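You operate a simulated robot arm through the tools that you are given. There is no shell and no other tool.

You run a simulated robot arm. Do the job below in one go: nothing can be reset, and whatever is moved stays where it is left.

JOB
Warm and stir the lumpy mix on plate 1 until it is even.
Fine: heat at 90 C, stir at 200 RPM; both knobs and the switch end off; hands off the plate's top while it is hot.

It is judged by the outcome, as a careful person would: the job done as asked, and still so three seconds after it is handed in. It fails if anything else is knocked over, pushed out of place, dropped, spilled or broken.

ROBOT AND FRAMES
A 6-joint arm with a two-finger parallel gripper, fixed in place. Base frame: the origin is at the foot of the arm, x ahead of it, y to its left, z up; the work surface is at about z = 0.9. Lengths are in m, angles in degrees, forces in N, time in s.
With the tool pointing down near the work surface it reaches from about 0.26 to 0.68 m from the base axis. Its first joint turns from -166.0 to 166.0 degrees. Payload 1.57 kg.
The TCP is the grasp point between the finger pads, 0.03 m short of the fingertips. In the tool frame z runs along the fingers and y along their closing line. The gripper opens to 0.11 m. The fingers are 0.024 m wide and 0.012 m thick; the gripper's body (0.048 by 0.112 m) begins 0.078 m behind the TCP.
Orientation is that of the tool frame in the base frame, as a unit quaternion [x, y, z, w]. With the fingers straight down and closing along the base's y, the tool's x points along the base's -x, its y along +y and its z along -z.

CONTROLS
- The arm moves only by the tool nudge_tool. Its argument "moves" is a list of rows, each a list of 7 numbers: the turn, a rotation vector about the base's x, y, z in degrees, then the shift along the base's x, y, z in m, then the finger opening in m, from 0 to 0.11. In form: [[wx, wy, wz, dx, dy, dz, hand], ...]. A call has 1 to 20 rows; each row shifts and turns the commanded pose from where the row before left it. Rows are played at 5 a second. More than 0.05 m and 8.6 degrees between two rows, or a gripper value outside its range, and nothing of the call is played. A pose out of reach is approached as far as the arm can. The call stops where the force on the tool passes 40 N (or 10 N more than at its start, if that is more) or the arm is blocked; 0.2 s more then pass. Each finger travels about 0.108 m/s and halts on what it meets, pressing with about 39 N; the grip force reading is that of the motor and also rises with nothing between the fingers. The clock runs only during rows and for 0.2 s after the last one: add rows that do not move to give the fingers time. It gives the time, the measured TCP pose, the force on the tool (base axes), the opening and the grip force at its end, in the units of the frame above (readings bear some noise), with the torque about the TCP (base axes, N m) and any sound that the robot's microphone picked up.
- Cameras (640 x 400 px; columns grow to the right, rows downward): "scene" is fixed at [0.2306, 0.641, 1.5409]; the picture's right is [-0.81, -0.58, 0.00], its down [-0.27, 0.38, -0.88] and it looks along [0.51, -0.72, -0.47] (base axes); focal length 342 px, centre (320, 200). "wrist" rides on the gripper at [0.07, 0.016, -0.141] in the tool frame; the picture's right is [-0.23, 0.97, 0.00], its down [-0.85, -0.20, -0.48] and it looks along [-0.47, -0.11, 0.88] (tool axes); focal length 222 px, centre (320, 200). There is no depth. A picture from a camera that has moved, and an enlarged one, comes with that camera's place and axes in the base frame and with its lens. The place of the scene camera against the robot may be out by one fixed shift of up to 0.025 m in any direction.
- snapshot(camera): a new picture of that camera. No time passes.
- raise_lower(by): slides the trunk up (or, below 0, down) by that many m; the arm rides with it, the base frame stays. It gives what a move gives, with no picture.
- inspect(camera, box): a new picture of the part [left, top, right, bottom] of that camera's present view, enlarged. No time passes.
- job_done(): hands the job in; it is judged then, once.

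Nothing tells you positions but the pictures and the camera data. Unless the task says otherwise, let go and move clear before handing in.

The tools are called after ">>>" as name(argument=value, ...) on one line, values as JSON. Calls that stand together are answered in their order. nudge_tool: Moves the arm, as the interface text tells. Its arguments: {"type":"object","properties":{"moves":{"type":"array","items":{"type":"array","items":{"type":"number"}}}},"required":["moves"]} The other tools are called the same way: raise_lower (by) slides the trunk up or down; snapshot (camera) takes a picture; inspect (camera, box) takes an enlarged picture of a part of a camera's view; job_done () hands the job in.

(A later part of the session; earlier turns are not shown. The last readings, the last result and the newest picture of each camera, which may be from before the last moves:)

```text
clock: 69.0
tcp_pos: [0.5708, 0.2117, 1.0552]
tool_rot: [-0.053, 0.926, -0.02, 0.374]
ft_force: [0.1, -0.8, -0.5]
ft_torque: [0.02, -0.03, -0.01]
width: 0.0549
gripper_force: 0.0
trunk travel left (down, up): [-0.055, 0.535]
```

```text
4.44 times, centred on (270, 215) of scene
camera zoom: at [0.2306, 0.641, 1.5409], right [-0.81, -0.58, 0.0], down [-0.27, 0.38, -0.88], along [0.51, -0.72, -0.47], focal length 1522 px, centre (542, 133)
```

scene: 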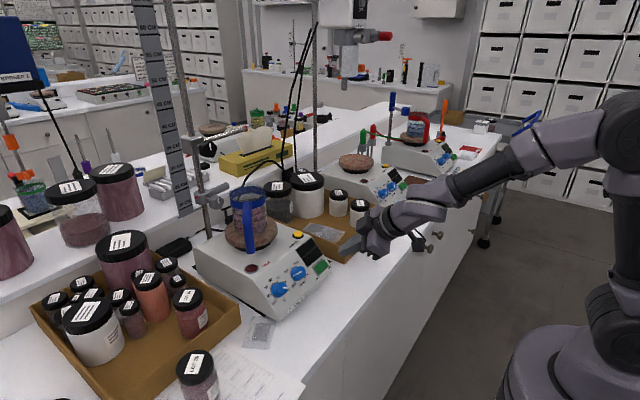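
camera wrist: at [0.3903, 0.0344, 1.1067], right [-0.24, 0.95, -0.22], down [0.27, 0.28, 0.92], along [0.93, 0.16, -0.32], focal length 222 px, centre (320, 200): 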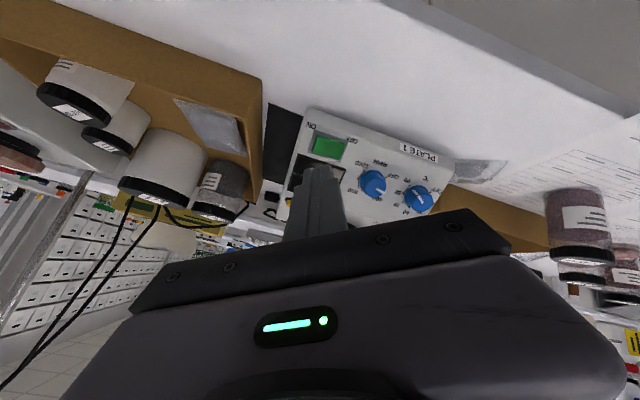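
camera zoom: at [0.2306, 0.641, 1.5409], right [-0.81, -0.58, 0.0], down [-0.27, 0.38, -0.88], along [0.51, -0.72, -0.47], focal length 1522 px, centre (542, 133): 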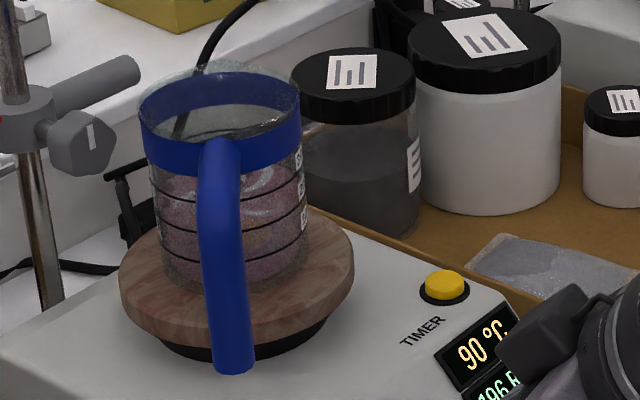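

At 90 °C now, and the lumps look reduced. I'll zoom in for a closer look at the mix.

>>> inspect(camera="scene", box=[226, 184, 276, 226])

>>> nudge_tool(moves=[[0, 0, 0, 0, 0, 0, 0.055], [0, 0, 0, 0, 0, 0, 0.055], [0, 0, 0, 0, 0, 0, 0.055], [0, 0, 0, 0, 0, 0, 0.055], [0, 0, 0, 0, 0, 0, 0.055], [0, 0, 0, 0, 0, 0, 0.055], [0, 0, 0, 0, 0, 0, 0.055], [0, 0, 0, 0, 0, 0, 0.055], [0, 0, 0, 0, 0, 0, 0.055], [0, 0, 0, 0, 0, 0, 0.055], [0, 0, 0, 0, 0, 0, 0.055], [0, 0, 0, 0, 0, 0, 0.055], [0, 0, 0, 0, 0, 0, 0.055], [0, 0, 0, 0, 0, 0, 0.055], [0, 0, 0, 0, 0, 0, 0.055], [0, 0, 0, 0, 0, 0, 0.055], [0, 0, 0, 0, 0, 0, 0.055], [0, 0, 0, 0, 0, 0, 0.055], [0, 0, 0, 0, 0, 0, 0.055], [0, 0, 0, 0, 0, 0, 0.055]])

>>> inspect(camera="scene", box=[226, 184, 276, 226])

```text
9.52 times, centred on (251, 205) of scene
camera zoom: at [0.2306, 0.641, 1.5409], right [-0.81, -0.58, 0.0], down [-0.27, 0.38, -0.88], along [0.51, -0.72, -0.47], focal length 3261 px, centre (977, 152)
```

zoom: 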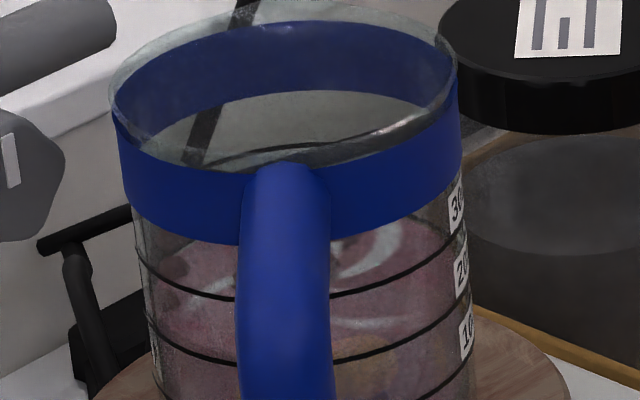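

```text
clock: 73.2
tcp_pos: [0.572, 0.2132, 1.054]
tool_rot: [-0.053, 0.926, -0.019, 0.373]
ft_force: [0.8, -0.4, 0.6]
ft_torque: [-0.02, -0.04, -0.02]
width: 0.0551
gripper_force: 0.1
trunk travel left (down, up): [-0.055, 0.535]
```

```text
9.52 times, centred on (251, 205) of scene
camera zoom: at [0.2306, 0.641, 1.5409], right [-0.81, -0.58, 0.0], down [-0.27, 0.38, -0.88], along [0.51, -0.72, -0.47], focal length 3261 px, centre (977, 152)
```

zoom: 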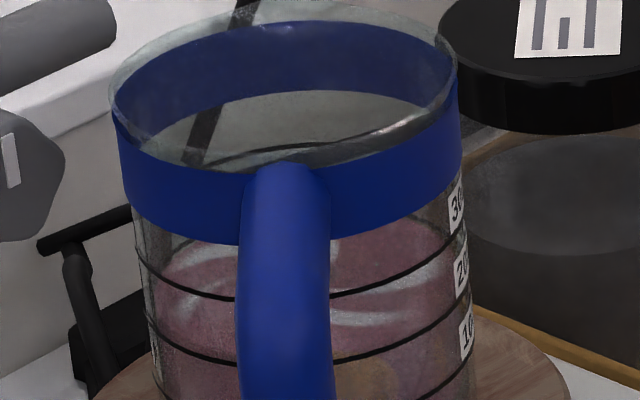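

The lumps are nearly gone, though some streaks remain. I'll wait on until the mix is truly uniform.

>>> nudge_tool(moves=[[0, 0, 0, 0, 0, 0, 0.055], [0, 0, 0, 0, 0, 0, 0.055], [0, 0, 0, 0, 0, 0, 0.055], [0, 0, 0, 0, 0, 0, 0.055], [0, 0, 0, 0, 0, 0, 0.055], [0, 0, 0, 0, 0, 0, 0.055], [0, 0, 0, 0, 0, 0, 0.055], [0, 0, 0, 0, 0, 0, 0.055], [0, 0, 0, 0, 0, 0, 0.055], [0, 0, 0, 0, 0, 0, 0.055], [0, 0, 0, 0, 0, 0, 0.055], [0, 0, 0, 0, 0, 0, 0.055], [0, 0, 0, 0, 0, 0, 0.055], [0, 0, 0, 0, 0, 0, 0.055], [0, 0, 0, 0, 0, 0, 0.055], [0, 0, 0, 0, 0, 0, 0.055], [0, 0, 0, 0, 0, 0, 0.055], [0, 0, 0, 0, 0, 0, 0.055], [0, 0, 0, 0, 0, 0, 0.055], [0, 0, 0, 0, 0, 0, 0.055]])

>>> nudge_tool(moves=[[0, 0, 0, 0, 0, 0, 0.055], [0, 0, 0, 0, 0, 0, 0.055], [0, 0, 0, 0, 0, 0, 0.055], [0, 0, 0, 0, 0, 0, 0.055], [0, 0, 0, 0, 0, 0, 0.055], [0, 0, 0, 0, 0, 0, 0.055], [0, 0, 0, 0, 0, 0, 0.055], [0, 0, 0, 0, 0, 0, 0.055], [0, 0, 0, 0, 0, 0, 0.055], [0, 0, 0, 0, 0, 0, 0.055], [0, 0, 0, 0, 0, 0, 0.055], [0, 0, 0, 0, 0, 0, 0.055], [0, 0, 0, 0, 0, 0, 0.055], [0, 0, 0, 0, 0, 0, 0.055], [0, 0, 0, 0, 0, 0, 0.055], [0, 0, 0, 0, 0, 0, 0.055], [0, 0, 0, 0, 0, 0, 0.055], [0, 0, 0, 0, 0, 0, 0.055], [0, 0, 0, 0, 0, 0, 0.055], [0, 0, 0, 0, 0, 0, 0.055]])

>>> inspect(camera="scene", box=[226, 190, 276, 232])

>>> inspect(camera="scene", box=[210, 170, 330, 260])

```text
clock: 77.4
tcp_pos: [0.5711, 0.212, 1.055]
tool_rot: [-0.054, 0.926, -0.019, 0.374]
ft_force: [0.4, 0.0, 0.3]
ft_torque: [0.0, 0.01, -0.01]
width: 0.055
gripper_force: 0.0
trunk travel left (down, up): [-0.055, 0.535]
```

```text
clock: 81.6
tcp_pos: [0.5703, 0.2132, 1.0546]
tool_rot: [-0.053, 0.926, -0.02, 0.374]
ft_force: [0.7, -0.3, 1.6]
ft_torque: [-0.01, -0.02, -0.03]
width: 0.055
gripper_force: 0.1
trunk travel left (down, up): [-0.055, 0.535]
```

```text
9.52 times, centred on (251, 211) of scene
camera zoom: at [0.2306, 0.641, 1.5409], right [-0.81, -0.58, 0.0], down [-0.27, 0.38, -0.88], along [0.51, -0.72, -0.47], focal length 3261 px, centre (977, 95)
```

zoom: 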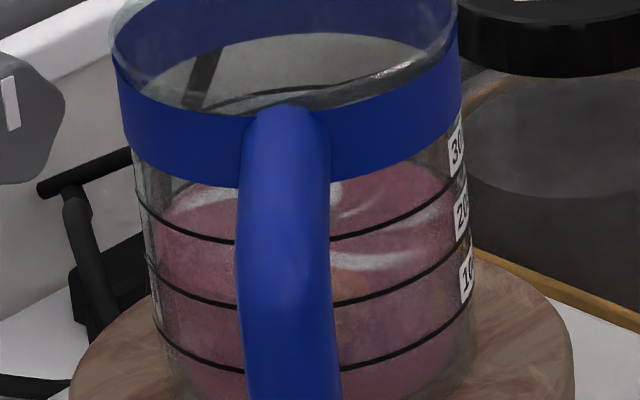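

```text
4.44 times, centred on (270, 215) of scene
camera zoom: at [0.2306, 0.641, 1.5409], right [-0.81, -0.58, 0.0], down [-0.27, 0.38, -0.88], along [0.51, -0.72, -0.47], focal length 1522 px, centre (542, 133)
```

zoom: 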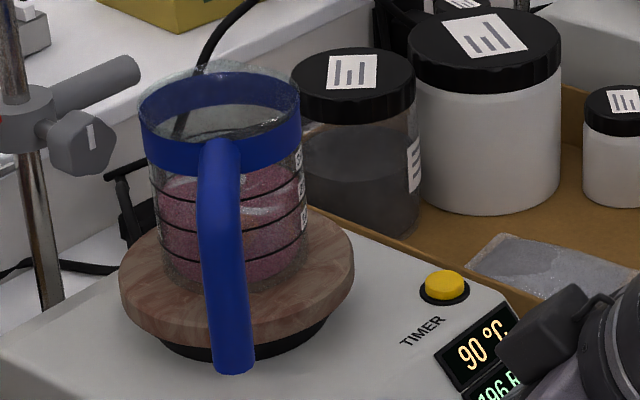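

The colour is getting more uniform and the lumps are gone from view. I'll give it more time and compare, until nothing changes.

>>> nudge_tool(moves=[[0, 0, 0, 0, 0, 0, 0.055], [0, 0, 0, 0, 0, 0, 0.055], [0, 0, 0, 0, 0, 0, 0.055], [0, 0, 0, 0, 0, 0, 0.055], [0, 0, 0, 0, 0, 0, 0.055], [0, 0, 0, 0, 0, 0, 0.055], [0, 0, 0, 0, 0, 0, 0.055], [0, 0, 0, 0, 0, 0, 0.055], [0, 0, 0, 0, 0, 0, 0.055], [0, 0, 0, 0, 0, 0, 0.055], [0, 0, 0, 0, 0, 0, 0.055], [0, 0, 0, 0, 0, 0, 0.055], [0, 0, 0, 0, 0, 0, 0.055], [0, 0, 0, 0, 0, 0, 0.055], [0, 0, 0, 0, 0, 0, 0.055], [0, 0, 0, 0, 0, 0, 0.055], [0, 0, 0, 0, 0, 0, 0.055], [0, 0, 0, 0, 0, 0, 0.055], [0, 0, 0, 0, 0, 0, 0.055], [0, 0, 0, 0, 0, 0, 0.055]])

>>> nudge_tool(moves=[[0, 0, 0, 0, 0, 0, 0.055], [0, 0, 0, 0, 0, 0, 0.055], [0, 0, 0, 0, 0, 0, 0.055], [0, 0, 0, 0, 0, 0, 0.055], [0, 0, 0, 0, 0, 0, 0.055], [0, 0, 0, 0, 0, 0, 0.055], [0, 0, 0, 0, 0, 0, 0.055], [0, 0, 0, 0, 0, 0, 0.055], [0, 0, 0, 0, 0, 0, 0.055], [0, 0, 0, 0, 0, 0, 0.055], [0, 0, 0, 0, 0, 0, 0.055], [0, 0, 0, 0, 0, 0, 0.055], [0, 0, 0, 0, 0, 0, 0.055], [0, 0, 0, 0, 0, 0, 0.055], [0, 0, 0, 0, 0, 0, 0.055], [0, 0, 0, 0, 0, 0, 0.055], [0, 0, 0, 0, 0, 0, 0.055], [0, 0, 0, 0, 0, 0, 0.055], [0, 0, 0, 0, 0, 0, 0.055], [0, 0, 0, 0, 0, 0, 0.055]])

>>> inspect(camera="scene", box=[226, 190, 276, 232])

>>> nudge_tool(moves=[[0, 0, 0, 0, 0, 0, 0.055], [0, 0, 0, 0, 0, 0, 0.055], [0, 0, 0, 0, 0, 0, 0.055], [0, 0, 0, 0, 0, 0, 0.055], [0, 0, 0, 0, 0, 0, 0.055], [0, 0, 0, 0, 0, 0, 0.055], [0, 0, 0, 0, 0, 0, 0.055], [0, 0, 0, 0, 0, 0, 0.055], [0, 0, 0, 0, 0, 0, 0.055], [0, 0, 0, 0, 0, 0, 0.055], [0, 0, 0, 0, 0, 0, 0.055], [0, 0, 0, 0, 0, 0, 0.055], [0, 0, 0, 0, 0, 0, 0.055], [0, 0, 0, 0, 0, 0, 0.055], [0, 0, 0, 0, 0, 0, 0.055], [0, 0, 0, 0, 0, 0, 0.055], [0, 0, 0, 0, 0, 0, 0.055], [0, 0, 0, 0, 0, 0, 0.055], [0, 0, 0, 0, 0, 0, 0.055], [0, 0, 0, 0, 0, 0, 0.055]])

>>> inspect(camera="scene", box=[226, 190, 276, 232])

```text
clock: 85.8
tcp_pos: [0.5717, 0.2124, 1.0549]
tool_rot: [-0.053, 0.926, -0.02, 0.374]
ft_force: [-0.3, 0.7, 0.6]
ft_torque: [-0.02, -0.02, -0.01]
width: 0.0548
gripper_force: 0.0
trunk travel left (down, up): [-0.055, 0.535]
```

```text
clock: 90.0
tcp_pos: [0.5706, 0.2122, 1.0548]
tool_rot: [-0.053, 0.926, -0.02, 0.373]
ft_force: [-0.5, 0.3, 0.0]
ft_torque: [0.03, -0.02, 0.0]
width: 0.0551
gripper_force: 0.0
trunk travel left (down, up): [-0.055, 0.535]
```

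```text
9.52 times, centred on (251, 211) of scene
camera zoom: at [0.2306, 0.641, 1.5409], right [-0.81, -0.58, 0.0], down [-0.27, 0.38, -0.88], along [0.51, -0.72, -0.47], focal length 3261 px, centre (977, 95)
```

zoom: 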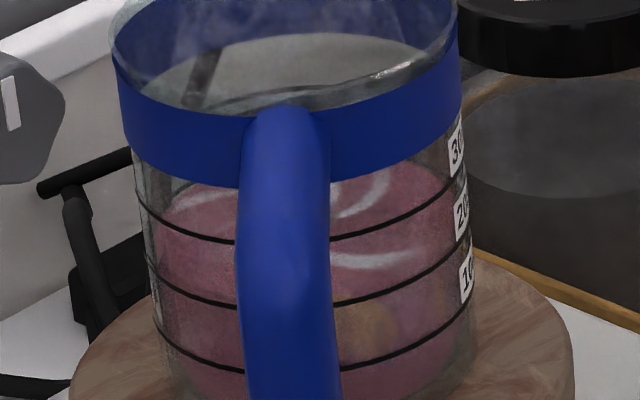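

```text
clock: 94.2
tcp_pos: [0.5715, 0.212, 1.0548]
tool_rot: [-0.054, 0.926, -0.019, 0.374]
ft_force: [0.3, 0.5, -0.2]
ft_torque: [0.0, -0.02, 0.01]
width: 0.0551
gripper_force: 0.0
trunk travel left (down, up): [-0.055, 0.535]
```

```text
9.52 times, centred on (251, 211) of scene
camera zoom: at [0.2306, 0.641, 1.5409], right [-0.81, -0.58, 0.0], down [-0.27, 0.38, -0.88], along [0.51, -0.72, -0.47], focal length 3261 px, centre (977, 95)
```

zoom: 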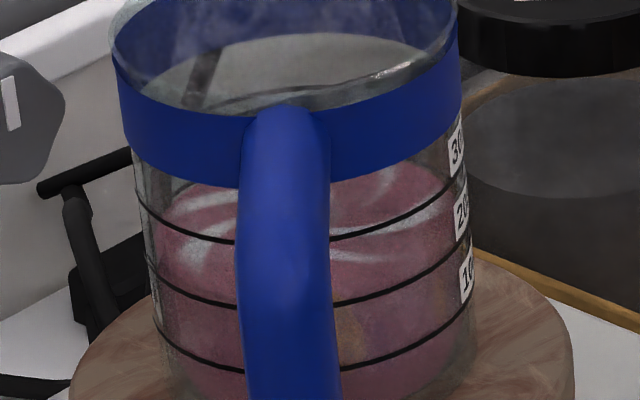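

The mix looks a uniform pink now and isn't changing; the white arcs are just the stirring swirl. I'll begin shutdown with the heat knob, approaching halfway and re-checking the alignment.

>>> nudge_tool(moves=[[0, 0, 0, 0.0172, 0, -0.0181, 0.055], [0, 0, 0, 0.0173, 0, -0.0181, 0.055], [0, 0, 0, 0, 0, 0, 0.055]])

>>> inspect(camera="wrist", box=[240, 120, 400, 220])

```text
clock: 95.0
tcp_pos: [0.6065, 0.2128, 1.0185]
tool_rot: [-0.054, 0.926, -0.019, 0.373]
ft_force: [-0.2, 0.7, -0.6]
ft_torque: [0.01, 0.0, 0.01]
width: 0.0552
gripper_force: 0.2
trunk travel left (down, up): [-0.055, 0.535]
```

```text
4.00 times, centred on (320, 170) of wrist
camera zoom: at [0.457, 0.2209, 1.0719], right [0.08, 0.99, 0.08], down [0.3, -0.1, 0.95], along [0.95, -0.05, -0.3], focal length 888 px, centre (320, 320)
```

zoom: 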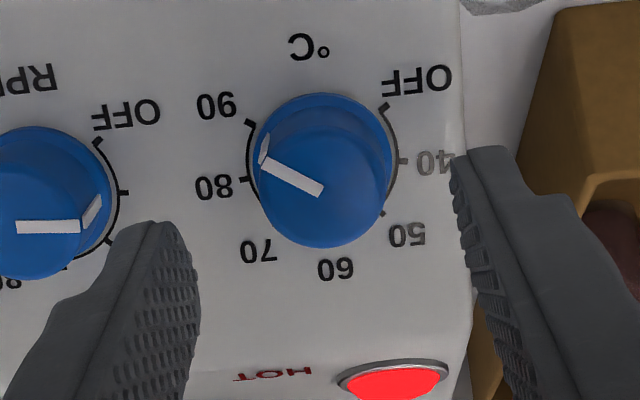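

>>> nudge_tool(moves=[[0, 0, 0, -0.0011, 0, -0.001, 0.055], [0, 0, 0, 0.0111, 0, -0.0116, 0.055], [0, 0, 0, 0.011, 0, -0.0116, 0.055], [0, 0, 0, 0, 0, 0, 0.055], [0, 0, 0, 0, 0, 0, 0.02], [0, 0, 0, 0, 0, 0, 0.02], [0, 0, 0, 0, 0, 0, 0.02]])

>>> inspect(camera="wrist", box=[220, 110, 420, 235])

```text
clock: 96.6
tcp_pos: [0.6266, 0.2133, 0.9955]
tool_rot: [-0.054, 0.926, -0.02, 0.373]
ft_force: [-3.1, 16.7, -0.9]
ft_torque: [0.18, -0.18, 0.17]
width: 0.0297
gripper_force: 39.0
trunk travel left (down, up): [-0.055, 0.535]
```

```text
3.20 times, centred on (320, 172) of wrist
camera zoom: at [0.477, 0.2215, 1.0476], right [0.08, 0.99, 0.08], down [0.3, -0.1, 0.95], along [0.95, -0.05, -0.3], focal length 711 px, centre (320, 288)
```

zoom: 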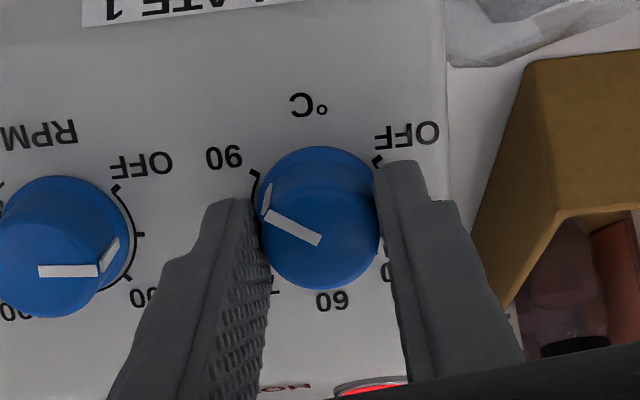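

Gripped. I'll ease sideways 1 mm and turn counter-clockwise, first about 66°.

>>> nudge_tool(moves=[[0, 0, 0, 0, 0.0012, 0, 0.02], [-5.747, 0, 6.035, 0, 0, 0, 0.02], [-5.747, 0, 6.035, 0, 0, 0, 0.02], [-5.747, 0, 6.035, 0, 0, 0, 0.02], [-5.747, 0, 6.035, 0, 0, 0, 0.02], [-5.747, 0, 6.035, 0, 0, 0, 0.02], [-5.747, 0, 6.035, 0, 0, 0, 0.02], [-5.747, 0, 6.035, 0, 0, 0, 0.02], [-5.747, 0, 6.035, 0, 0, 0, 0.02], [0, 0, 0, 0, 0, 0, 0.02]])

>>> snapshot(camera="wrist")

```text
clock: 98.8
tcp_pos: [0.6262, 0.2123, 0.9964]
tool_rot: [-0.556, 0.744, -0.218, 0.301]
ft_force: [13.2, -3.4, 16.8]
ft_torque: [-0.5, -0.99, -0.55]
width: 0.0303
gripper_force: 39.5
trunk travel left (down, up): [-0.055, 0.535]
```

```text
taken
camera wrist: at [0.504, 0.15, 1.073], right [-0.63, 0.5, -0.59], down [-0.02, 0.76, 0.65], along [0.78, 0.42, -0.47], focal length 222 px, centre (320, 200)
```

wrist: 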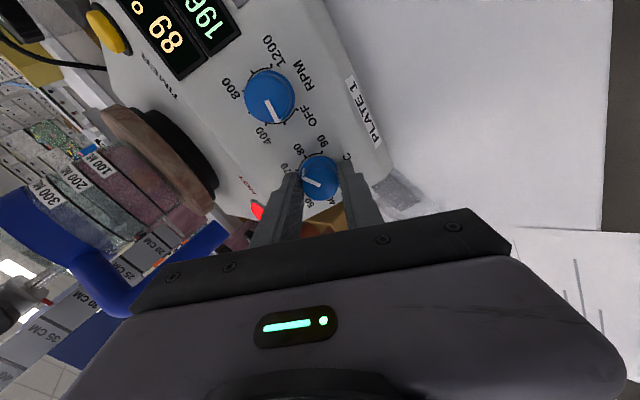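

The beaker is visible from here side-on, so I'll check the mix.

>>> inspect(camera="wrist", box=[20, 110, 220, 260])

```text
2.67 times, centred on (120, 185) of wrist
camera zoom: at [0.504, 0.15, 1.073], right [-0.63, 0.5, -0.59], down [-0.02, 0.76, 0.65], along [0.78, 0.42, -0.47], focal length 592 px, centre (853, 240)
```

zoom: 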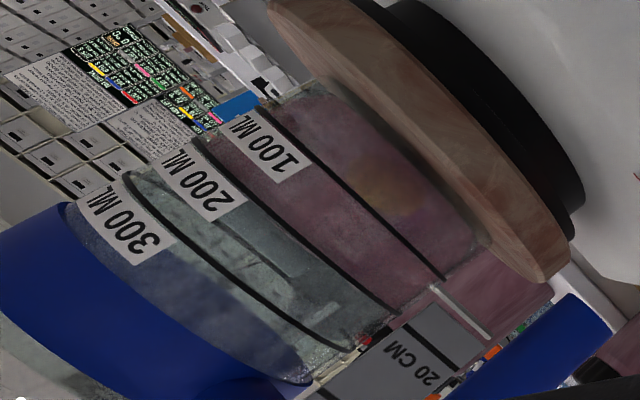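

>>> inspect(camera="wrist", box=[90, 130, 190, 200])

>>> inspect(camera="scene", box=[230, 200, 270, 232])

```text
5.71 times, centred on (140, 165) of wrist
camera zoom: at [0.504, 0.15, 1.073], right [-0.63, 0.5, -0.59], down [-0.02, 0.76, 0.65], along [0.78, 0.42, -0.47], focal length 1269 px, centre (1349, 400)
```

zoom: 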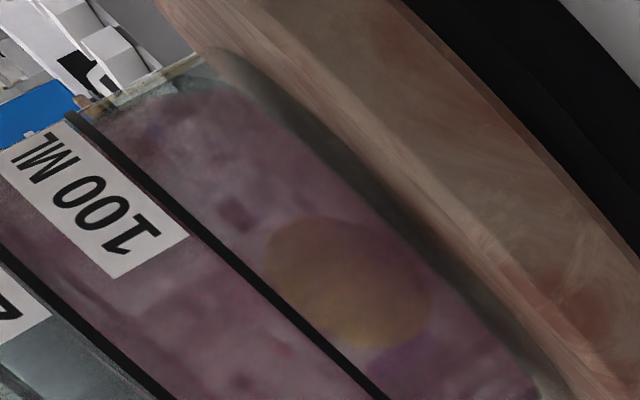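

```text
12.50 times, centred on (250, 216) of scene
camera zoom: at [0.2306, 0.641, 1.5409], right [-0.81, -0.58, 0.0], down [-0.27, 0.38, -0.88], along [0.51, -0.72, -0.47], focal length 4280 px, centre (1195, 0)
```

zoom: 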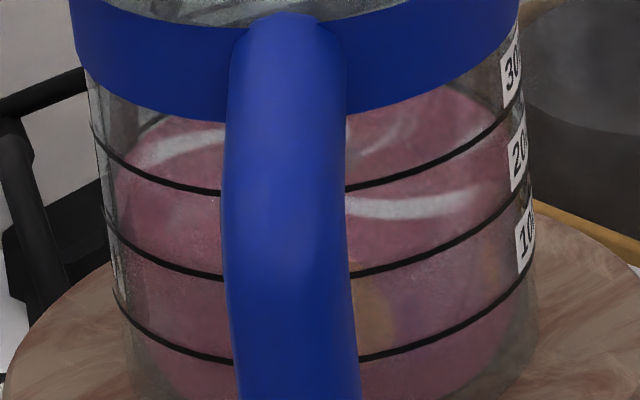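

From close up there are still faint blobs (one yellowish, one purple) in the lower part, so it isn't fully even. I haven't released the knob, so I'll turn it back to 90 and keep going.

>>> nudge_tool(moves=[[5.747, 0, -6.035, 0, 0, 0, 0.02], [5.747, 0, -6.035, 0, 0, 0, 0.02], [5.747, 0, -6.035, 0, 0, 0, 0.02], [5.747, 0, -6.035, 0, 0, 0, 0.02], [5.747, 0, -6.035, 0, 0, 0, 0.02], [5.747, 0, -6.035, 0, 0, 0, 0.02], [5.747, 0, -6.035, 0, 0, 0, 0.02], [5.747, 0, -6.035, 0, 0, 0, 0.02], [0, 0, 0, 0, 0, 0, 0.02]])

>>> inspect(camera="wrist", box=[220, 110, 420, 235])

>>> inspect(camera="scene", box=[210, 170, 330, 260])

```text
clock: 100.8
tcp_pos: [0.6263, 0.2124, 0.9944]
tool_rot: [-0.052, 0.926, -0.019, 0.373]
ft_force: [6.3, 2.6, 17.0]
ft_torque: [-0.3, -0.39, -0.32]
width: 0.0295
gripper_force: 38.8
trunk travel left (down, up): [-0.055, 0.535]
```

```text
3.20 times, centred on (320, 172) of wrist
camera zoom: at [0.4768, 0.2218, 1.047], right [0.08, 0.99, 0.08], down [0.3, -0.11, 0.95], along [0.95, -0.05, -0.3], focal length 711 px, centre (320, 288)
```

zoom: 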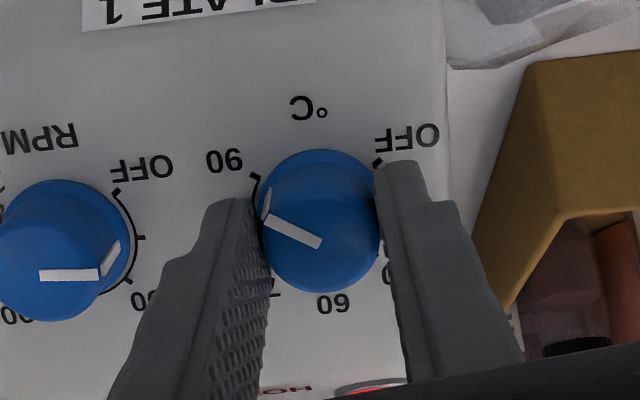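

```text
4.44 times, centred on (270, 215) of scene
camera zoom: at [0.2306, 0.641, 1.5409], right [-0.81, -0.58, 0.0], down [-0.27, 0.38, -0.88], along [0.51, -0.72, -0.47], focal length 1522 px, centre (542, 133)
```

zoom: 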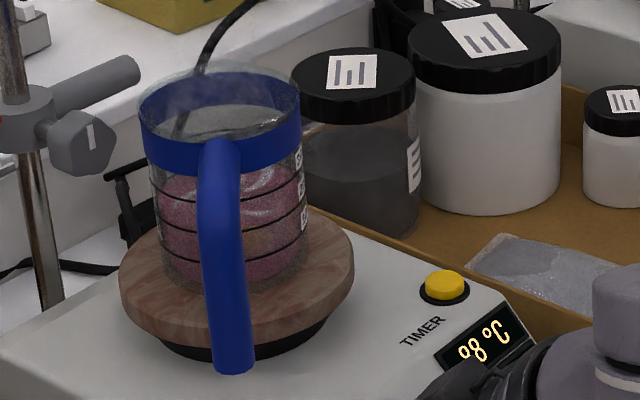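

Back at 90. I'll release, back off and roll the wrist so its camera can watch the beaker side-on while it stirs.

>>> nudge_tool(moves=[[0, 0, 0, 0, 0, 0, 0.055], [0, 0, 0, 0, 0, 0, 0.055], [0, 0, 0, -0.01, 0, 0.0105, 0.055], [-5.747, 0, 6.035, -0.02, 0, 0.021, 0.055], [-5.747, 0, 6.035, -0.0275, 0, 0.029, 0.055], [-5.747, 0, 6.035, 0, 0, 0, 0.055], [-5.747, 0, 6.035, 0, 0, 0, 0.055], [-5.747, 0, 6.035, 0, 0, 0, 0.055], [-5.747, 0, 6.035, 0, 0, 0, 0.055], [-5.747, 0, 6.035, 0, 0, 0, 0.055], [-5.747, 0, 6.035, 0, 0, 0, 0.055], [0, 0, 0, 0, 0, 0, 0.055]])

>>> snapshot(camera="wrist")

```text
clock: 103.4
tcp_pos: [0.5693, 0.2131, 1.0553]
tool_rot: [-0.556, 0.744, -0.218, 0.3]
ft_force: [0.6, 1.1, 0.6]
ft_torque: [-0.04, -0.02, -0.05]
width: 0.0551
gripper_force: 0.1
trunk travel left (down, up): [-0.055, 0.535]
```

```text
taken
camera wrist: at [0.4466, 0.1512, 1.1325], right [-0.63, 0.5, -0.59], down [-0.02, 0.76, 0.65], along [0.77, 0.42, -0.47], focal length 222 px, centre (320, 200)
```

wrist: 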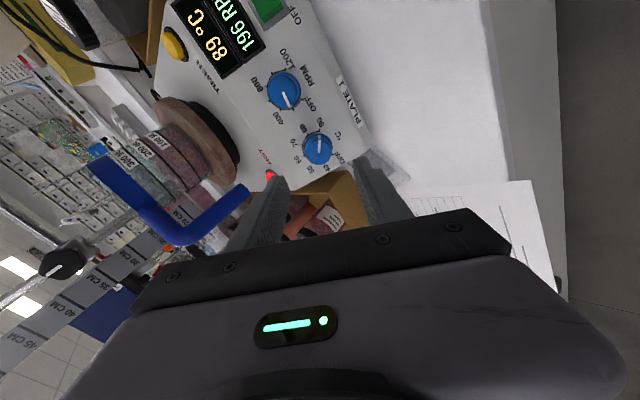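

>>> inspect(camera="wrist", box=[120, 110, 220, 180])

>>> nudge_tool(moves=[[0, 0, 0, 0, 0, 0, 0.055], [0, 0, 0, 0, 0, 0, 0.055], [0, 0, 0, 0, 0, 0, 0.055], [0, 0, 0, 0, 0, 0, 0.055], [0, 0, 0, 0, 0, 0, 0.055], [0, 0, 0, 0, 0, 0, 0.055], [0, 0, 0, 0, 0, 0, 0.055], [0, 0, 0, 0, 0, 0, 0.055], [0, 0, 0, 0, 0, 0, 0.055], [0, 0, 0, 0, 0, 0, 0.055], [0, 0, 0, 0, 0, 0, 0.055], [0, 0, 0, 0, 0, 0, 0.055], [0, 0, 0, 0, 0, 0, 0.055], [0, 0, 0, 0, 0, 0, 0.055], [0, 0, 0, 0, 0, 0, 0.055], [0, 0, 0, 0, 0, 0, 0.055], [0, 0, 0, 0, 0, 0, 0.055], [0, 0, 0, 0, 0, 0, 0.055], [0, 0, 0, 0, 0, 0, 0.055], [0, 0, 0, 0, 0, 0, 0.055]])

>>> nudge_tool(moves=[[0, 0, 0, 0, 0, 0, 0.055], [0, 0, 0, 0, 0, 0, 0.055], [0, 0, 0, 0, 0, 0, 0.055], [0, 0, 0, 0, 0, 0, 0.055], [0, 0, 0, 0, 0, 0, 0.055], [0, 0, 0, 0, 0, 0, 0.055], [0, 0, 0, 0, 0, 0, 0.055], [0, 0, 0, 0, 0, 0, 0.055], [0, 0, 0, 0, 0, 0, 0.055], [0, 0, 0, 0, 0, 0, 0.055], [0, 0, 0, 0, 0, 0, 0.055], [0, 0, 0, 0, 0, 0, 0.055], [0, 0, 0, 0, 0, 0, 0.055], [0, 0, 0, 0, 0, 0, 0.055], [0, 0, 0, 0, 0, 0, 0.055], [0, 0, 0, 0, 0, 0, 0.055], [0, 0, 0, 0, 0, 0, 0.055], [0, 0, 0, 0, 0, 0, 0.055], [0, 0, 0, 0, 0, 0, 0.055], [0, 0, 0, 0, 0, 0, 0.055]])

>>> inspect(camera="wrist", box=[120, 110, 220, 180])

>>> inspect(camera="wrist", box=[180, 0, 380, 170])

```text
5.71 times, centred on (170, 145) of wrist
camera zoom: at [0.4466, 0.1512, 1.1325], right [-0.63, 0.5, -0.59], down [-0.02, 0.76, 0.65], along [0.77, 0.42, -0.47], focal length 1269 px, centre (1177, 514)
```

zoom: 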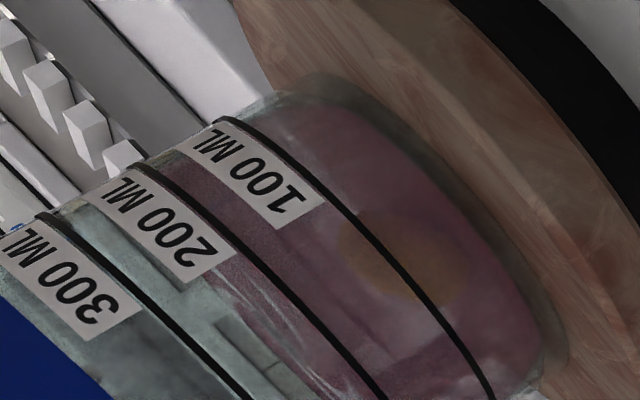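

```text
clock: 107.6
tcp_pos: [0.569, 0.2144, 1.0553]
tool_rot: [-0.556, 0.744, -0.219, 0.299]
ft_force: [0.0, -0.1, -0.4]
ft_torque: [0.01, 0.01, -0.03]
width: 0.0547
gripper_force: 0.0
trunk travel left (down, up): [-0.055, 0.535]
```

```text
clock: 111.8
tcp_pos: [0.5689, 0.2143, 1.0555]
tool_rot: [-0.555, 0.744, -0.219, 0.299]
ft_force: [0.1, 0.7, 0.0]
ft_torque: [0.01, -0.03, 0.03]
width: 0.0549
gripper_force: 0.0
trunk travel left (down, up): [-0.055, 0.535]
```

```text
5.71 times, centred on (170, 145) of wrist
camera zoom: at [0.4465, 0.1512, 1.1323], right [-0.63, 0.5, -0.59], down [-0.02, 0.76, 0.65], along [0.78, 0.42, -0.47], focal length 1269 px, centre (1177, 514)
```

zoom: 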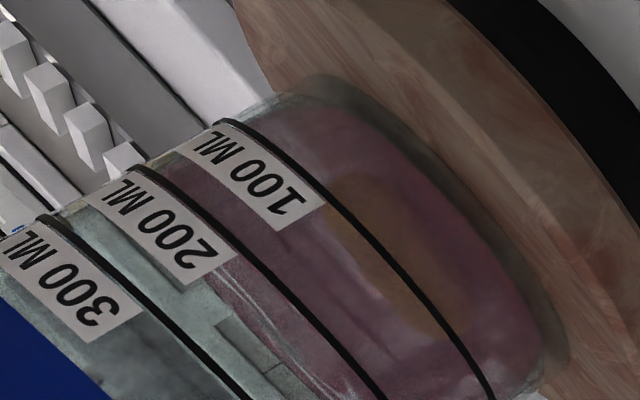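

```text
2.35 times, centred on (280, 85) of wrist
camera zoom: at [0.4465, 0.1512, 1.1323], right [-0.63, 0.5, -0.59], down [-0.02, 0.76, 0.65], along [0.78, 0.42, -0.47], focal length 523 px, centre (414, 471)
```

zoom: 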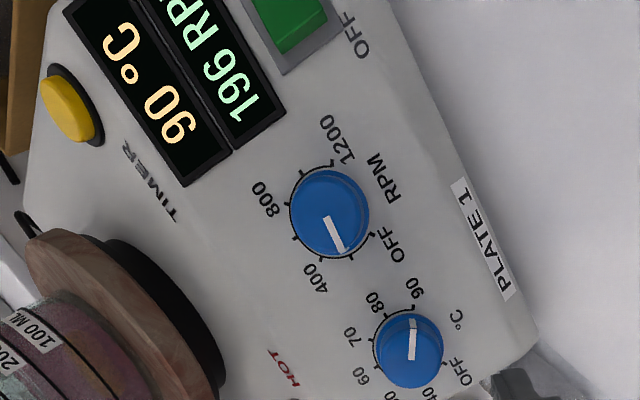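

The yellowish blob is the stir bar: it changes shape as it spins. The rest of the mix is smooth now. I'll let it run 8 s more and confirm nothing else changes.

>>> nudge_tool(moves=[[0, 0, 0, 0, 0, 0, 0.055], [0, 0, 0, 0, 0, 0, 0.055], [0, 0, 0, 0, 0, 0, 0.055], [0, 0, 0, 0, 0, 0, 0.055], [0, 0, 0, 0, 0, 0, 0.055], [0, 0, 0, 0, 0, 0, 0.055], [0, 0, 0, 0, 0, 0, 0.055], [0, 0, 0, 0, 0, 0, 0.055], [0, 0, 0, 0, 0, 0, 0.055], [0, 0, 0, 0, 0, 0, 0.055], [0, 0, 0, 0, 0, 0, 0.055], [0, 0, 0, 0, 0, 0, 0.055], [0, 0, 0, 0, 0, 0, 0.055], [0, 0, 0, 0, 0, 0, 0.055], [0, 0, 0, 0, 0, 0, 0.055], [0, 0, 0, 0, 0, 0, 0.055], [0, 0, 0, 0, 0, 0, 0.055], [0, 0, 0, 0, 0, 0, 0.055], [0, 0, 0, 0, 0, 0, 0.055], [0, 0, 0, 0, 0, 0, 0.055]])

>>> nudge_tool(moves=[[0, 0, 0, 0, 0, 0, 0.055], [0, 0, 0, 0, 0, 0, 0.055], [0, 0, 0, 0, 0, 0, 0.055], [0, 0, 0, 0, 0, 0, 0.055], [0, 0, 0, 0, 0, 0, 0.055], [0, 0, 0, 0, 0, 0, 0.055], [0, 0, 0, 0, 0, 0, 0.055], [0, 0, 0, 0, 0, 0, 0.055], [0, 0, 0, 0, 0, 0, 0.055], [0, 0, 0, 0, 0, 0, 0.055], [0, 0, 0, 0, 0, 0, 0.055], [0, 0, 0, 0, 0, 0, 0.055], [0, 0, 0, 0, 0, 0, 0.055], [0, 0, 0, 0, 0, 0, 0.055], [0, 0, 0, 0, 0, 0, 0.055], [0, 0, 0, 0, 0, 0, 0.055], [0, 0, 0, 0, 0, 0, 0.055], [0, 0, 0, 0, 0, 0, 0.055], [0, 0, 0, 0, 0, 0, 0.055], [0, 0, 0, 0, 0, 0, 0.055]])

>>> inspect(camera="wrist", box=[120, 110, 220, 180])

>>> inspect(camera="scene", box=[226, 190, 276, 232])

```text
clock: 116.0
tcp_pos: [0.5699, 0.2137, 1.0546]
tool_rot: [-0.555, 0.745, -0.22, 0.299]
ft_force: [-0.2, 0.6, -0.8]
ft_torque: [0.05, 0.01, 0.04]
width: 0.0549
gripper_force: 0.1
trunk travel left (down, up): [-0.055, 0.535]
```

```text
clock: 120.2
tcp_pos: [0.5677, 0.213, 1.0554]
tool_rot: [-0.554, 0.745, -0.219, 0.299]
ft_force: [0.0, -0.2, 0.4]
ft_torque: [-0.01, -0.03, 0.01]
width: 0.0552
gripper_force: 0.1
trunk travel left (down, up): [-0.055, 0.535]
```

```text
5.71 times, centred on (170, 145) of wrist
camera zoom: at [0.4465, 0.1512, 1.1323], right [-0.63, 0.5, -0.59], down [-0.02, 0.76, 0.65], along [0.78, 0.42, -0.47], focal length 1269 px, centre (1177, 514)
```

zoom: 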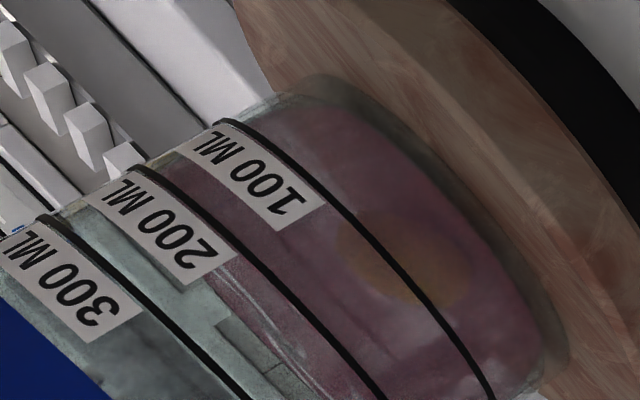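

```text
9.52 times, centred on (251, 211) of scene
camera zoom: at [0.2306, 0.641, 1.5409], right [-0.81, -0.58, 0.0], down [-0.27, 0.38, -0.88], along [0.51, -0.72, -0.47], focal length 3261 px, centre (977, 95)
```

zoom: 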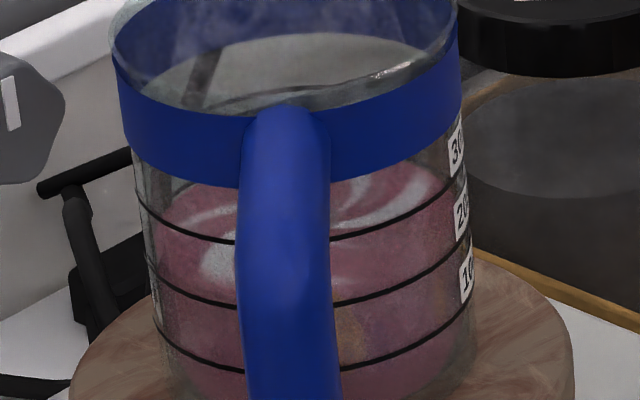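

The view is unchanged over 8 s, so the mix is even. Shutting down: I'll roll the wrist back, return along the same path to the heat knob and grip it.

>>> nudge_tool(moves=[[5.747, 0, -6.035, 0, 0, 0, 0.055], [5.747, 0, -6.035, 0, 0, 0, 0.055], [5.747, 0, -6.035, 0, 0, 0, 0.055], [5.747, 0, -6.035, 0, 0, 0, 0.055], [5.747, 0, -6.035, 0, 0, 0, 0.055], [5.747, 0, -6.035, 0, 0, 0, 0.055], [5.747, 0, -6.035, 0, 0, 0, 0.055], [5.747, 0, -6.035, 0, 0, 0, 0.055], [0, 0, 0, 0.0008, 0, 0.0008, 0.055], [0, 0, 0, 0.0175, 0, -0.0185, 0.055], [0, 0, 0, 0.0175, 0, -0.0185, 0.055], [0, 0, 0, 0, 0, 0, 0.055]])

>>> inspect(camera="wrist", box=[240, 120, 400, 220])

```text
clock: 122.8
tcp_pos: [0.6045, 0.2126, 1.0193]
tool_rot: [-0.053, 0.926, -0.019, 0.374]
ft_force: [0.0, 0.2, -0.3]
ft_torque: [-0.02, 0.0, 0.03]
width: 0.0551
gripper_force: 0.1
trunk travel left (down, up): [-0.055, 0.535]
```

```text
4.00 times, centred on (320, 170) of wrist
camera zoom: at [0.4548, 0.2208, 1.0709], right [0.08, 0.99, 0.08], down [0.3, -0.1, 0.95], along [0.95, -0.05, -0.3], focal length 888 px, centre (320, 320)
```

zoom: 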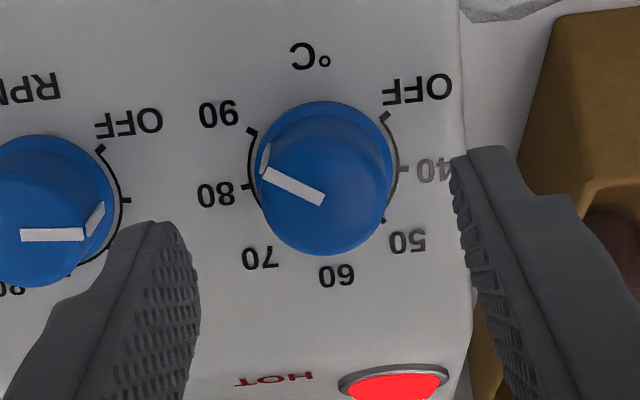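

Well aligned. Advancing, gripping and starting the counter-clockwise turn.

>>> nudge_tool(moves=[[0, 0, 0, 0.0113, 0, -0.0118, 0.055], [0, 0, 0, 0.0112, 0, -0.0117, 0.055], [0, 0, 0, 0, 0, 0, 0.055], [0, 0, 0, 0, 0, 0, 0.02], [0, 0, 0, 0, 0, 0, 0.02], [0, 0, 0, 0, 0, 0, 0.02], [-5.747, 0, 6.035, 0, 0, 0, 0.02], [-5.747, 0, 6.035, 0, 0, 0, 0.02], [-5.747, 0, 6.035, 0, 0, 0, 0.02], [-5.747, 0, 6.035, 0, 0, 0, 0.02], [-5.747, 0, 6.035, 0, 0, 0, 0.02], [-5.747, 0, 6.035, 0, 0, 0, 0.02], [-5.747, 0, 6.035, 0, 0, 0, 0.02], [-5.747, 0, 6.035, 0, 0, 0, 0.02], [-5.747, 0, 6.035, 0, 0, 0, 0.02], [-5.747, 0, 6.035, 0, 0, 0, 0.02], [0, 0, 0, 0, 0, 0, 0.02]])

>>> inspect(camera="wrist", box=[220, 110, 420, 235])

```text
clock: 126.4
tcp_pos: [0.6278, 0.2133, 0.9957]
tool_rot: [0.657, -0.656, 0.26, -0.264]
ft_force: [-7.9, -6.4, 1.6]
ft_torque: [-0.52, -0.5, -0.52]
width: 0.03
gripper_force: 39.4
trunk travel left (down, up): [-0.055, 0.535]
```

```text
3.20 times, centred on (320, 172) of wrist
camera zoom: at [0.5184, 0.1421, 1.0869], right [-0.71, 0.23, -0.67], down [-0.19, 0.85, 0.49], along [0.68, 0.47, -0.56], focal length 711 px, centre (320, 288)
```

zoom: 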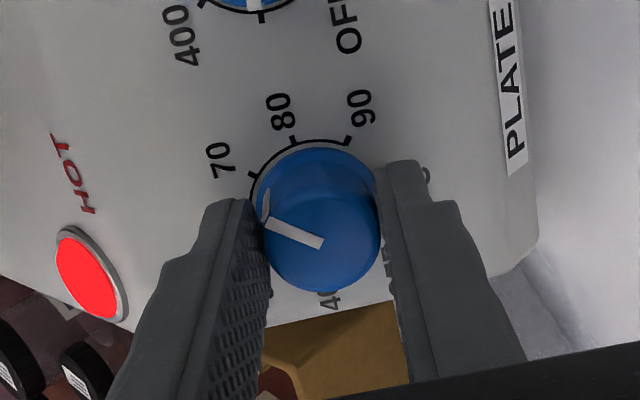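

>>> nudge_tool(moves=[[-5.747, 0, 6.035, 0, 0, 0, 0.02], [-5.747, 0, 6.035, 0, 0, 0, 0.02], [-5.747, 0, 6.035, 0, 0, 0, 0.02], [-5.747, 0, 6.035, 0, 0, 0, 0.02], [-5.747, 0, 6.035, 0, 0, 0, 0.02], [-5.747, 0, 6.035, 0, 0, 0, 0.02], [-5.747, 0, 6.035, 0, 0, 0, 0.02], [-5.747, 0, 6.035, 0, 0, 0, 0.02], [-5.747, 0, 6.035, 0, 0, 0, 0.02], [-5.747, 0, 6.035, 0, 0, 0, 0.02], [0, 0, 0, 0, 0, 0, 0.02]])

>>> inspect(camera="wrist", box=[220, 110, 420, 235])

```text
clock: 128.8
tcp_pos: [0.6272, 0.2138, 0.9966]
tool_rot: [0.928, -0.053, 0.369, -0.02]
ft_force: [14.5, 13.4, 27.5]
ft_torque: [0.73, -0.61, 0.65]
width: 0.0292
gripper_force: 39.0
trunk travel left (down, up): [-0.055, 0.535]
```

```text
3.20 times, centred on (320, 172) of wrist
camera zoom: at [0.5797, 0.1904, 1.1449], right [-0.25, -0.94, -0.23], down [-0.93, 0.3, -0.22], along [0.28, 0.16, -0.95], focal length 711 px, centre (320, 288)
```

zoom: 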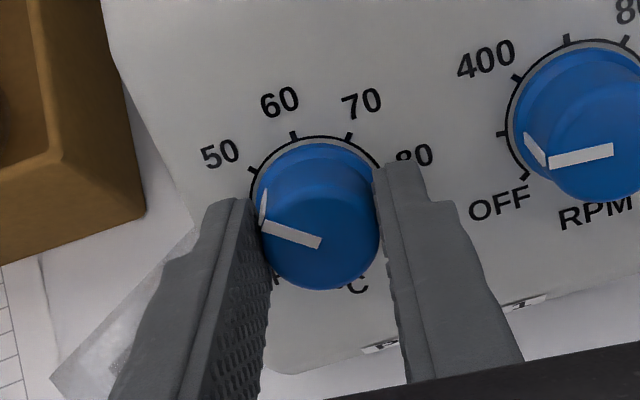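

>>> nudge_tool(moves=[[0, 0, 0, 0.001, 0.001, 0.001, 0.02], [0, 0, 0, 0, 0, 0, 0.02]])

```text
clock: 129.4
tcp_pos: [0.6282, 0.2134, 0.9961]
tool_rot: [0.928, -0.056, 0.368, -0.019]
ft_force: [6.4, 9.3, 18.0]
ft_torque: [0.58, -0.37, 0.6]
width: 0.0293
gripper_force: 39.1
trunk travel left (down, up): [-0.055, 0.535]
```

>>> nudge_tool(moves=[[-5.747, 0, 6.035, 0, 0, 0, 0.02], [-5.747, 0, 6.035, 0, 0, 0, 0.02], [-5.747, 0, 6.035, 0, 0, 0, 0.02], [-5.747, 0, 6.035, 0, 0, 0, 0.02], [-5.747, 0, 6.035, 0, 0, 0, 0.02], [0, 0, 0, 0, 0, 0, 0.02]])

```text
clock: 130.8
tcp_pos: [0.6287, 0.2138, 0.9959]
tool_rot: [0.887, 0.278, 0.351, 0.116]
ft_force: [-1.7, 2.2, -1.8]
ft_torque: [-0.58, 0.02, -0.57]
width: 0.0296
gripper_force: 39.1
trunk travel left (down, up): [-0.055, 0.535]
```

>>> nudge_tool(moves=[[-5.71, 0, 6.0, 0, 0, 0, 0.02], [-5.71, 0, 6.0, 0, 0, 0, 0.02], [-5.71, 0, 6.0, 0, 0, 0, 0.02], [-5.71, 0, 6.0, 0, 0, 0, 0.02], [-5.71, 0, 6.0, 0, 0, 0, 0.02], [0, 0, 0, 0, 0, 0, 0.02]])

>>> inspect(camera="wrist", box=[220, 110, 420, 235])

>>> inspect(camera="scene", box=[250, 225, 350, 295])

```text
clock: 131.8
tcp_pos: [0.6277, 0.2135, 0.995]
tool_rot: [0.761, 0.525, 0.314, 0.218]
ft_force: [13.5, 1.0, -3.7]
ft_torque: [-0.17, -0.94, -0.15]
width: 0.0294
gripper_force: 39.2
out of reach, approached as far as the arm can: row 4, 5
trunk travel left (down, up): [-0.055, 0.535]
stopped in row 5: the force on the tool passed its limit at 51 N (the readings are from after the stop); the commanded pose is now the measured one
```

```text
3.20 times, centred on (320, 172) of wrist
camera zoom: at [0.5554, 0.2741, 1.123], right [0.59, -0.56, 0.59], down [-0.69, -0.73, -0.01], along [0.43, -0.4, -0.81], focal length 711 px, centre (320, 288)
```

zoom: 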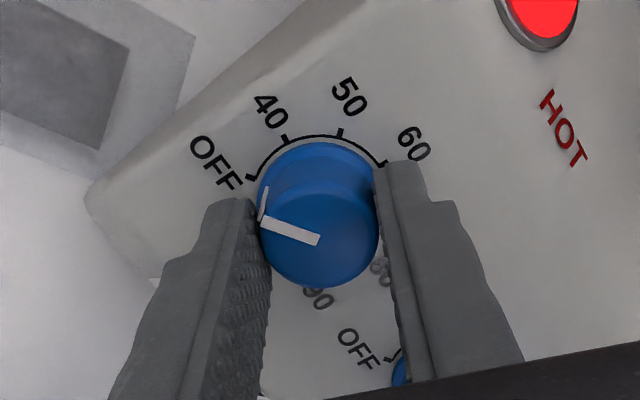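

```text
5.71 times, centred on (300, 260) of scene
camera zoom: at [0.2306, 0.641, 1.5409], right [-0.81, -0.58, 0.0], down [-0.27, 0.38, -0.88], along [0.51, -0.72, -0.47], focal length 1956 px, centre (434, -143)
```

zoom: 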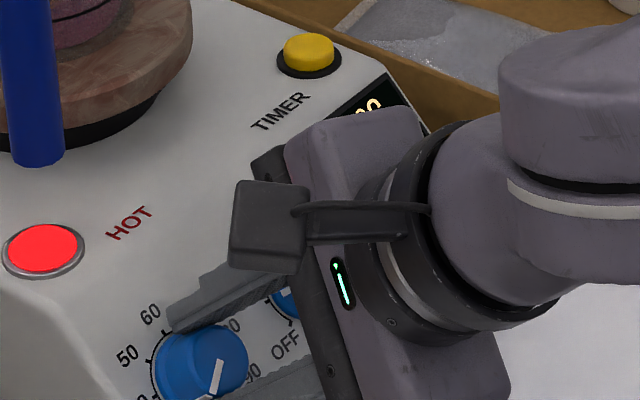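

The wrist reached its limit just short of OFF. I'll open, roll the wrist back around the knob and check the pointer.

>>> nudge_tool(moves=[[0, 0, 0, 0, 0, 0, 0.055], [0, 0, 0, 0, 0, 0, 0.055], [5.747, 0, -6.035, 0, 0, 0, 0.055], [5.747, 0, -6.035, 0, 0, 0, 0.055], [5.747, 0, -6.035, 0, 0, 0, 0.055], [5.747, 0, -6.035, 0, 0, 0, 0.055], [5.747, 0, -6.035, 0, 0, 0, 0.055], [5.747, 0, -6.035, 0, 0, 0, 0.055], [5.747, 0, -6.035, 0, 0, 0, 0.055], [5.747, 0, -6.035, 0, 0, 0, 0.055], [0, 0, 0, 0, 0, 0, 0.055]])

>>> inspect(camera="wrist", box=[220, 110, 420, 235])

```text
clock: 134.2
tcp_pos: [0.6244, 0.2145, 0.9959]
tool_rot: [0.927, 0.015, 0.374, 0.02]
ft_force: [-0.1, -0.9, 0.7]
ft_torque: [-0.02, 0.03, -0.01]
width: 0.0549
gripper_force: 0.1
trunk travel left (down, up): [-0.055, 0.535]
```

```text
3.20 times, centred on (320, 172) of wrist
camera zoom: at [0.5777, 0.205, 1.1461], right [-0.15, -0.98, -0.11], down [-0.95, 0.17, -0.26], along [0.27, 0.07, -0.96], focal length 711 px, centre (320, 288)
```

zoom: 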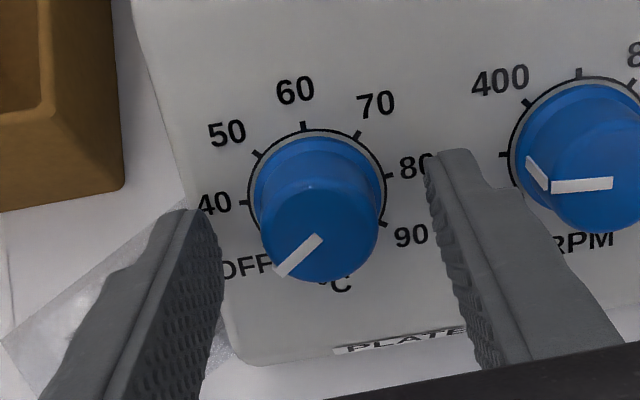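

The pointer is within a few degrees of OFF. I'll regrip here and turn the last bit counter-clockwise.

>>> nudge_tool(moves=[[1.08, 0, 1.03, 0, 0, 0, 0.055], [0, 0, 0, 0, 0, 0, 0.02], [0, 0, 0, 0, 0, 0, 0.02], [0, 0, 0, 0, 0, 0, 0.02], [-2.76, 0, 2.9, 0, 0, 0, 0.02], [-2.76, 0, 2.9, 0, 0, 0, 0.02], [0, 0, 0, 0, 0, 0, 0.02]])

>>> inspect(camera="wrist", box=[220, 110, 420, 235])

```text
clock: 135.8
tcp_pos: [0.6254, 0.213, 0.9964]
tool_rot: [0.923, 0.087, 0.374, 0.033]
ft_force: [1.3, -1.2, -4.9]
ft_torque: [-0.02, 0.15, -0.68]
width: 0.0296
gripper_force: 39.3
trunk travel left (down, up): [-0.055, 0.535]
```

```text
3.20 times, centred on (320, 172) of wrist
camera zoom: at [0.5787, 0.2105, 1.1469], right [-0.03, -1.0, -0.03], down [-0.96, 0.04, -0.26], along [0.27, 0.02, -0.96], focal length 711 px, centre (320, 288)
```

zoom: 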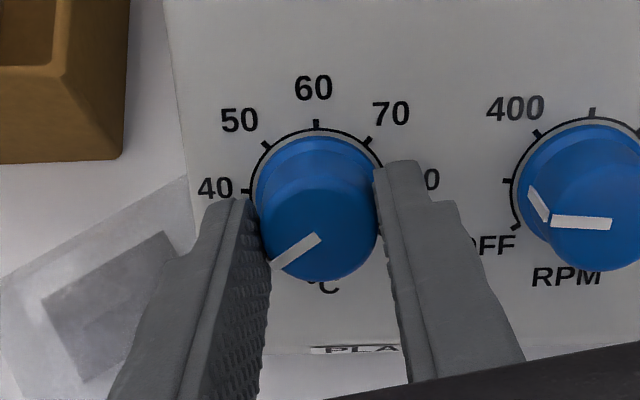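

I'll release, back off and compare the pointer with the OFF tick straight on.

>>> nudge_tool(moves=[[0, 0, 0, 0, 0, 0, 0.055], [0, 0, 0, 0, 0, 0, 0.055], [0, 0, 0, -0.01, 0, 0.0105, 0.055], [0, 0, 0, -0.02, 0, 0.021, 0.055], [0, 0, 0, -0.0275, 0, 0.029, 0.055], [0, 0, 0, 0, 0, 0, 0.055]])

>>> inspect(camera="wrist", box=[280, 115, 360, 165])

>>> inspect(camera="scene", box=[260, 265, 310, 305])

>>> snapshot(camera="wrist")

```text
clock: 137.2
tcp_pos: [0.5636, 0.2152, 1.0576]
tool_rot: [0.923, 0.087, 0.373, 0.033]
ft_force: [-0.4, -0.6, -0.7]
ft_torque: [0.02, -0.01, 0.01]
width: 0.055
gripper_force: 0.0
trunk travel left (down, up): [-0.055, 0.535]
```

```text
8.00 times, centred on (320, 140) of wrist
camera zoom: at [0.5167, 0.2105, 1.2095], right [-0.03, -1.0, -0.03], down [-0.96, 0.04, -0.27], along [0.27, 0.02, -0.96], focal length 1777 px, centre (320, 680)
```

zoom: 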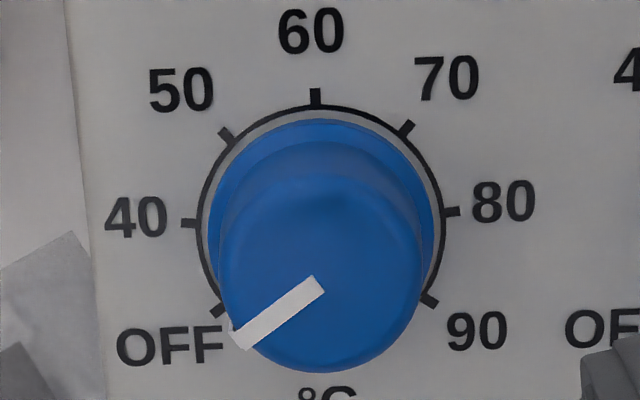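

```text
10.00 times, centred on (285, 285) of scene
camera zoom: at [0.2306, 0.641, 1.5409], right [-0.81, -0.58, 0.0], down [-0.27, 0.38, -0.88], along [0.51, -0.72, -0.47], focal length 3424 px, centre (670, -650)
```

zoom: 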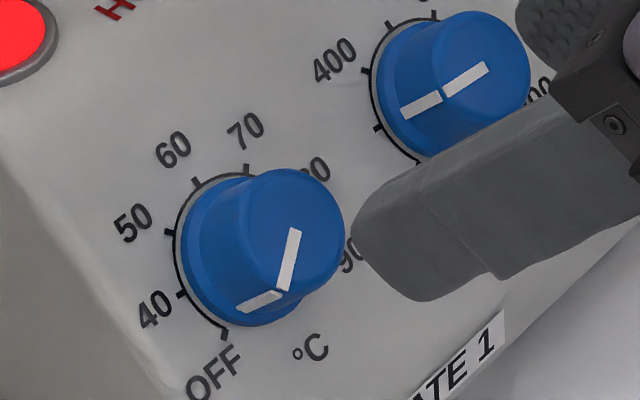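

```text
taken
camera wrist: at [0.5167, 0.2105, 1.2095], right [-0.03, -1.0, -0.03], down [-0.96, 0.04, -0.27], along [0.27, 0.02, -0.96], focal length 222 px, centre (320, 200)
```

wrist: 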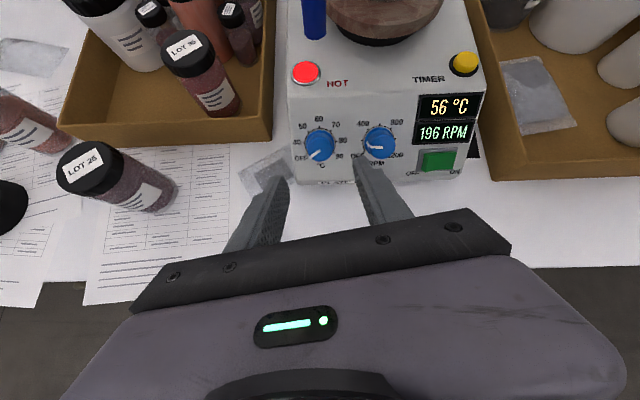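

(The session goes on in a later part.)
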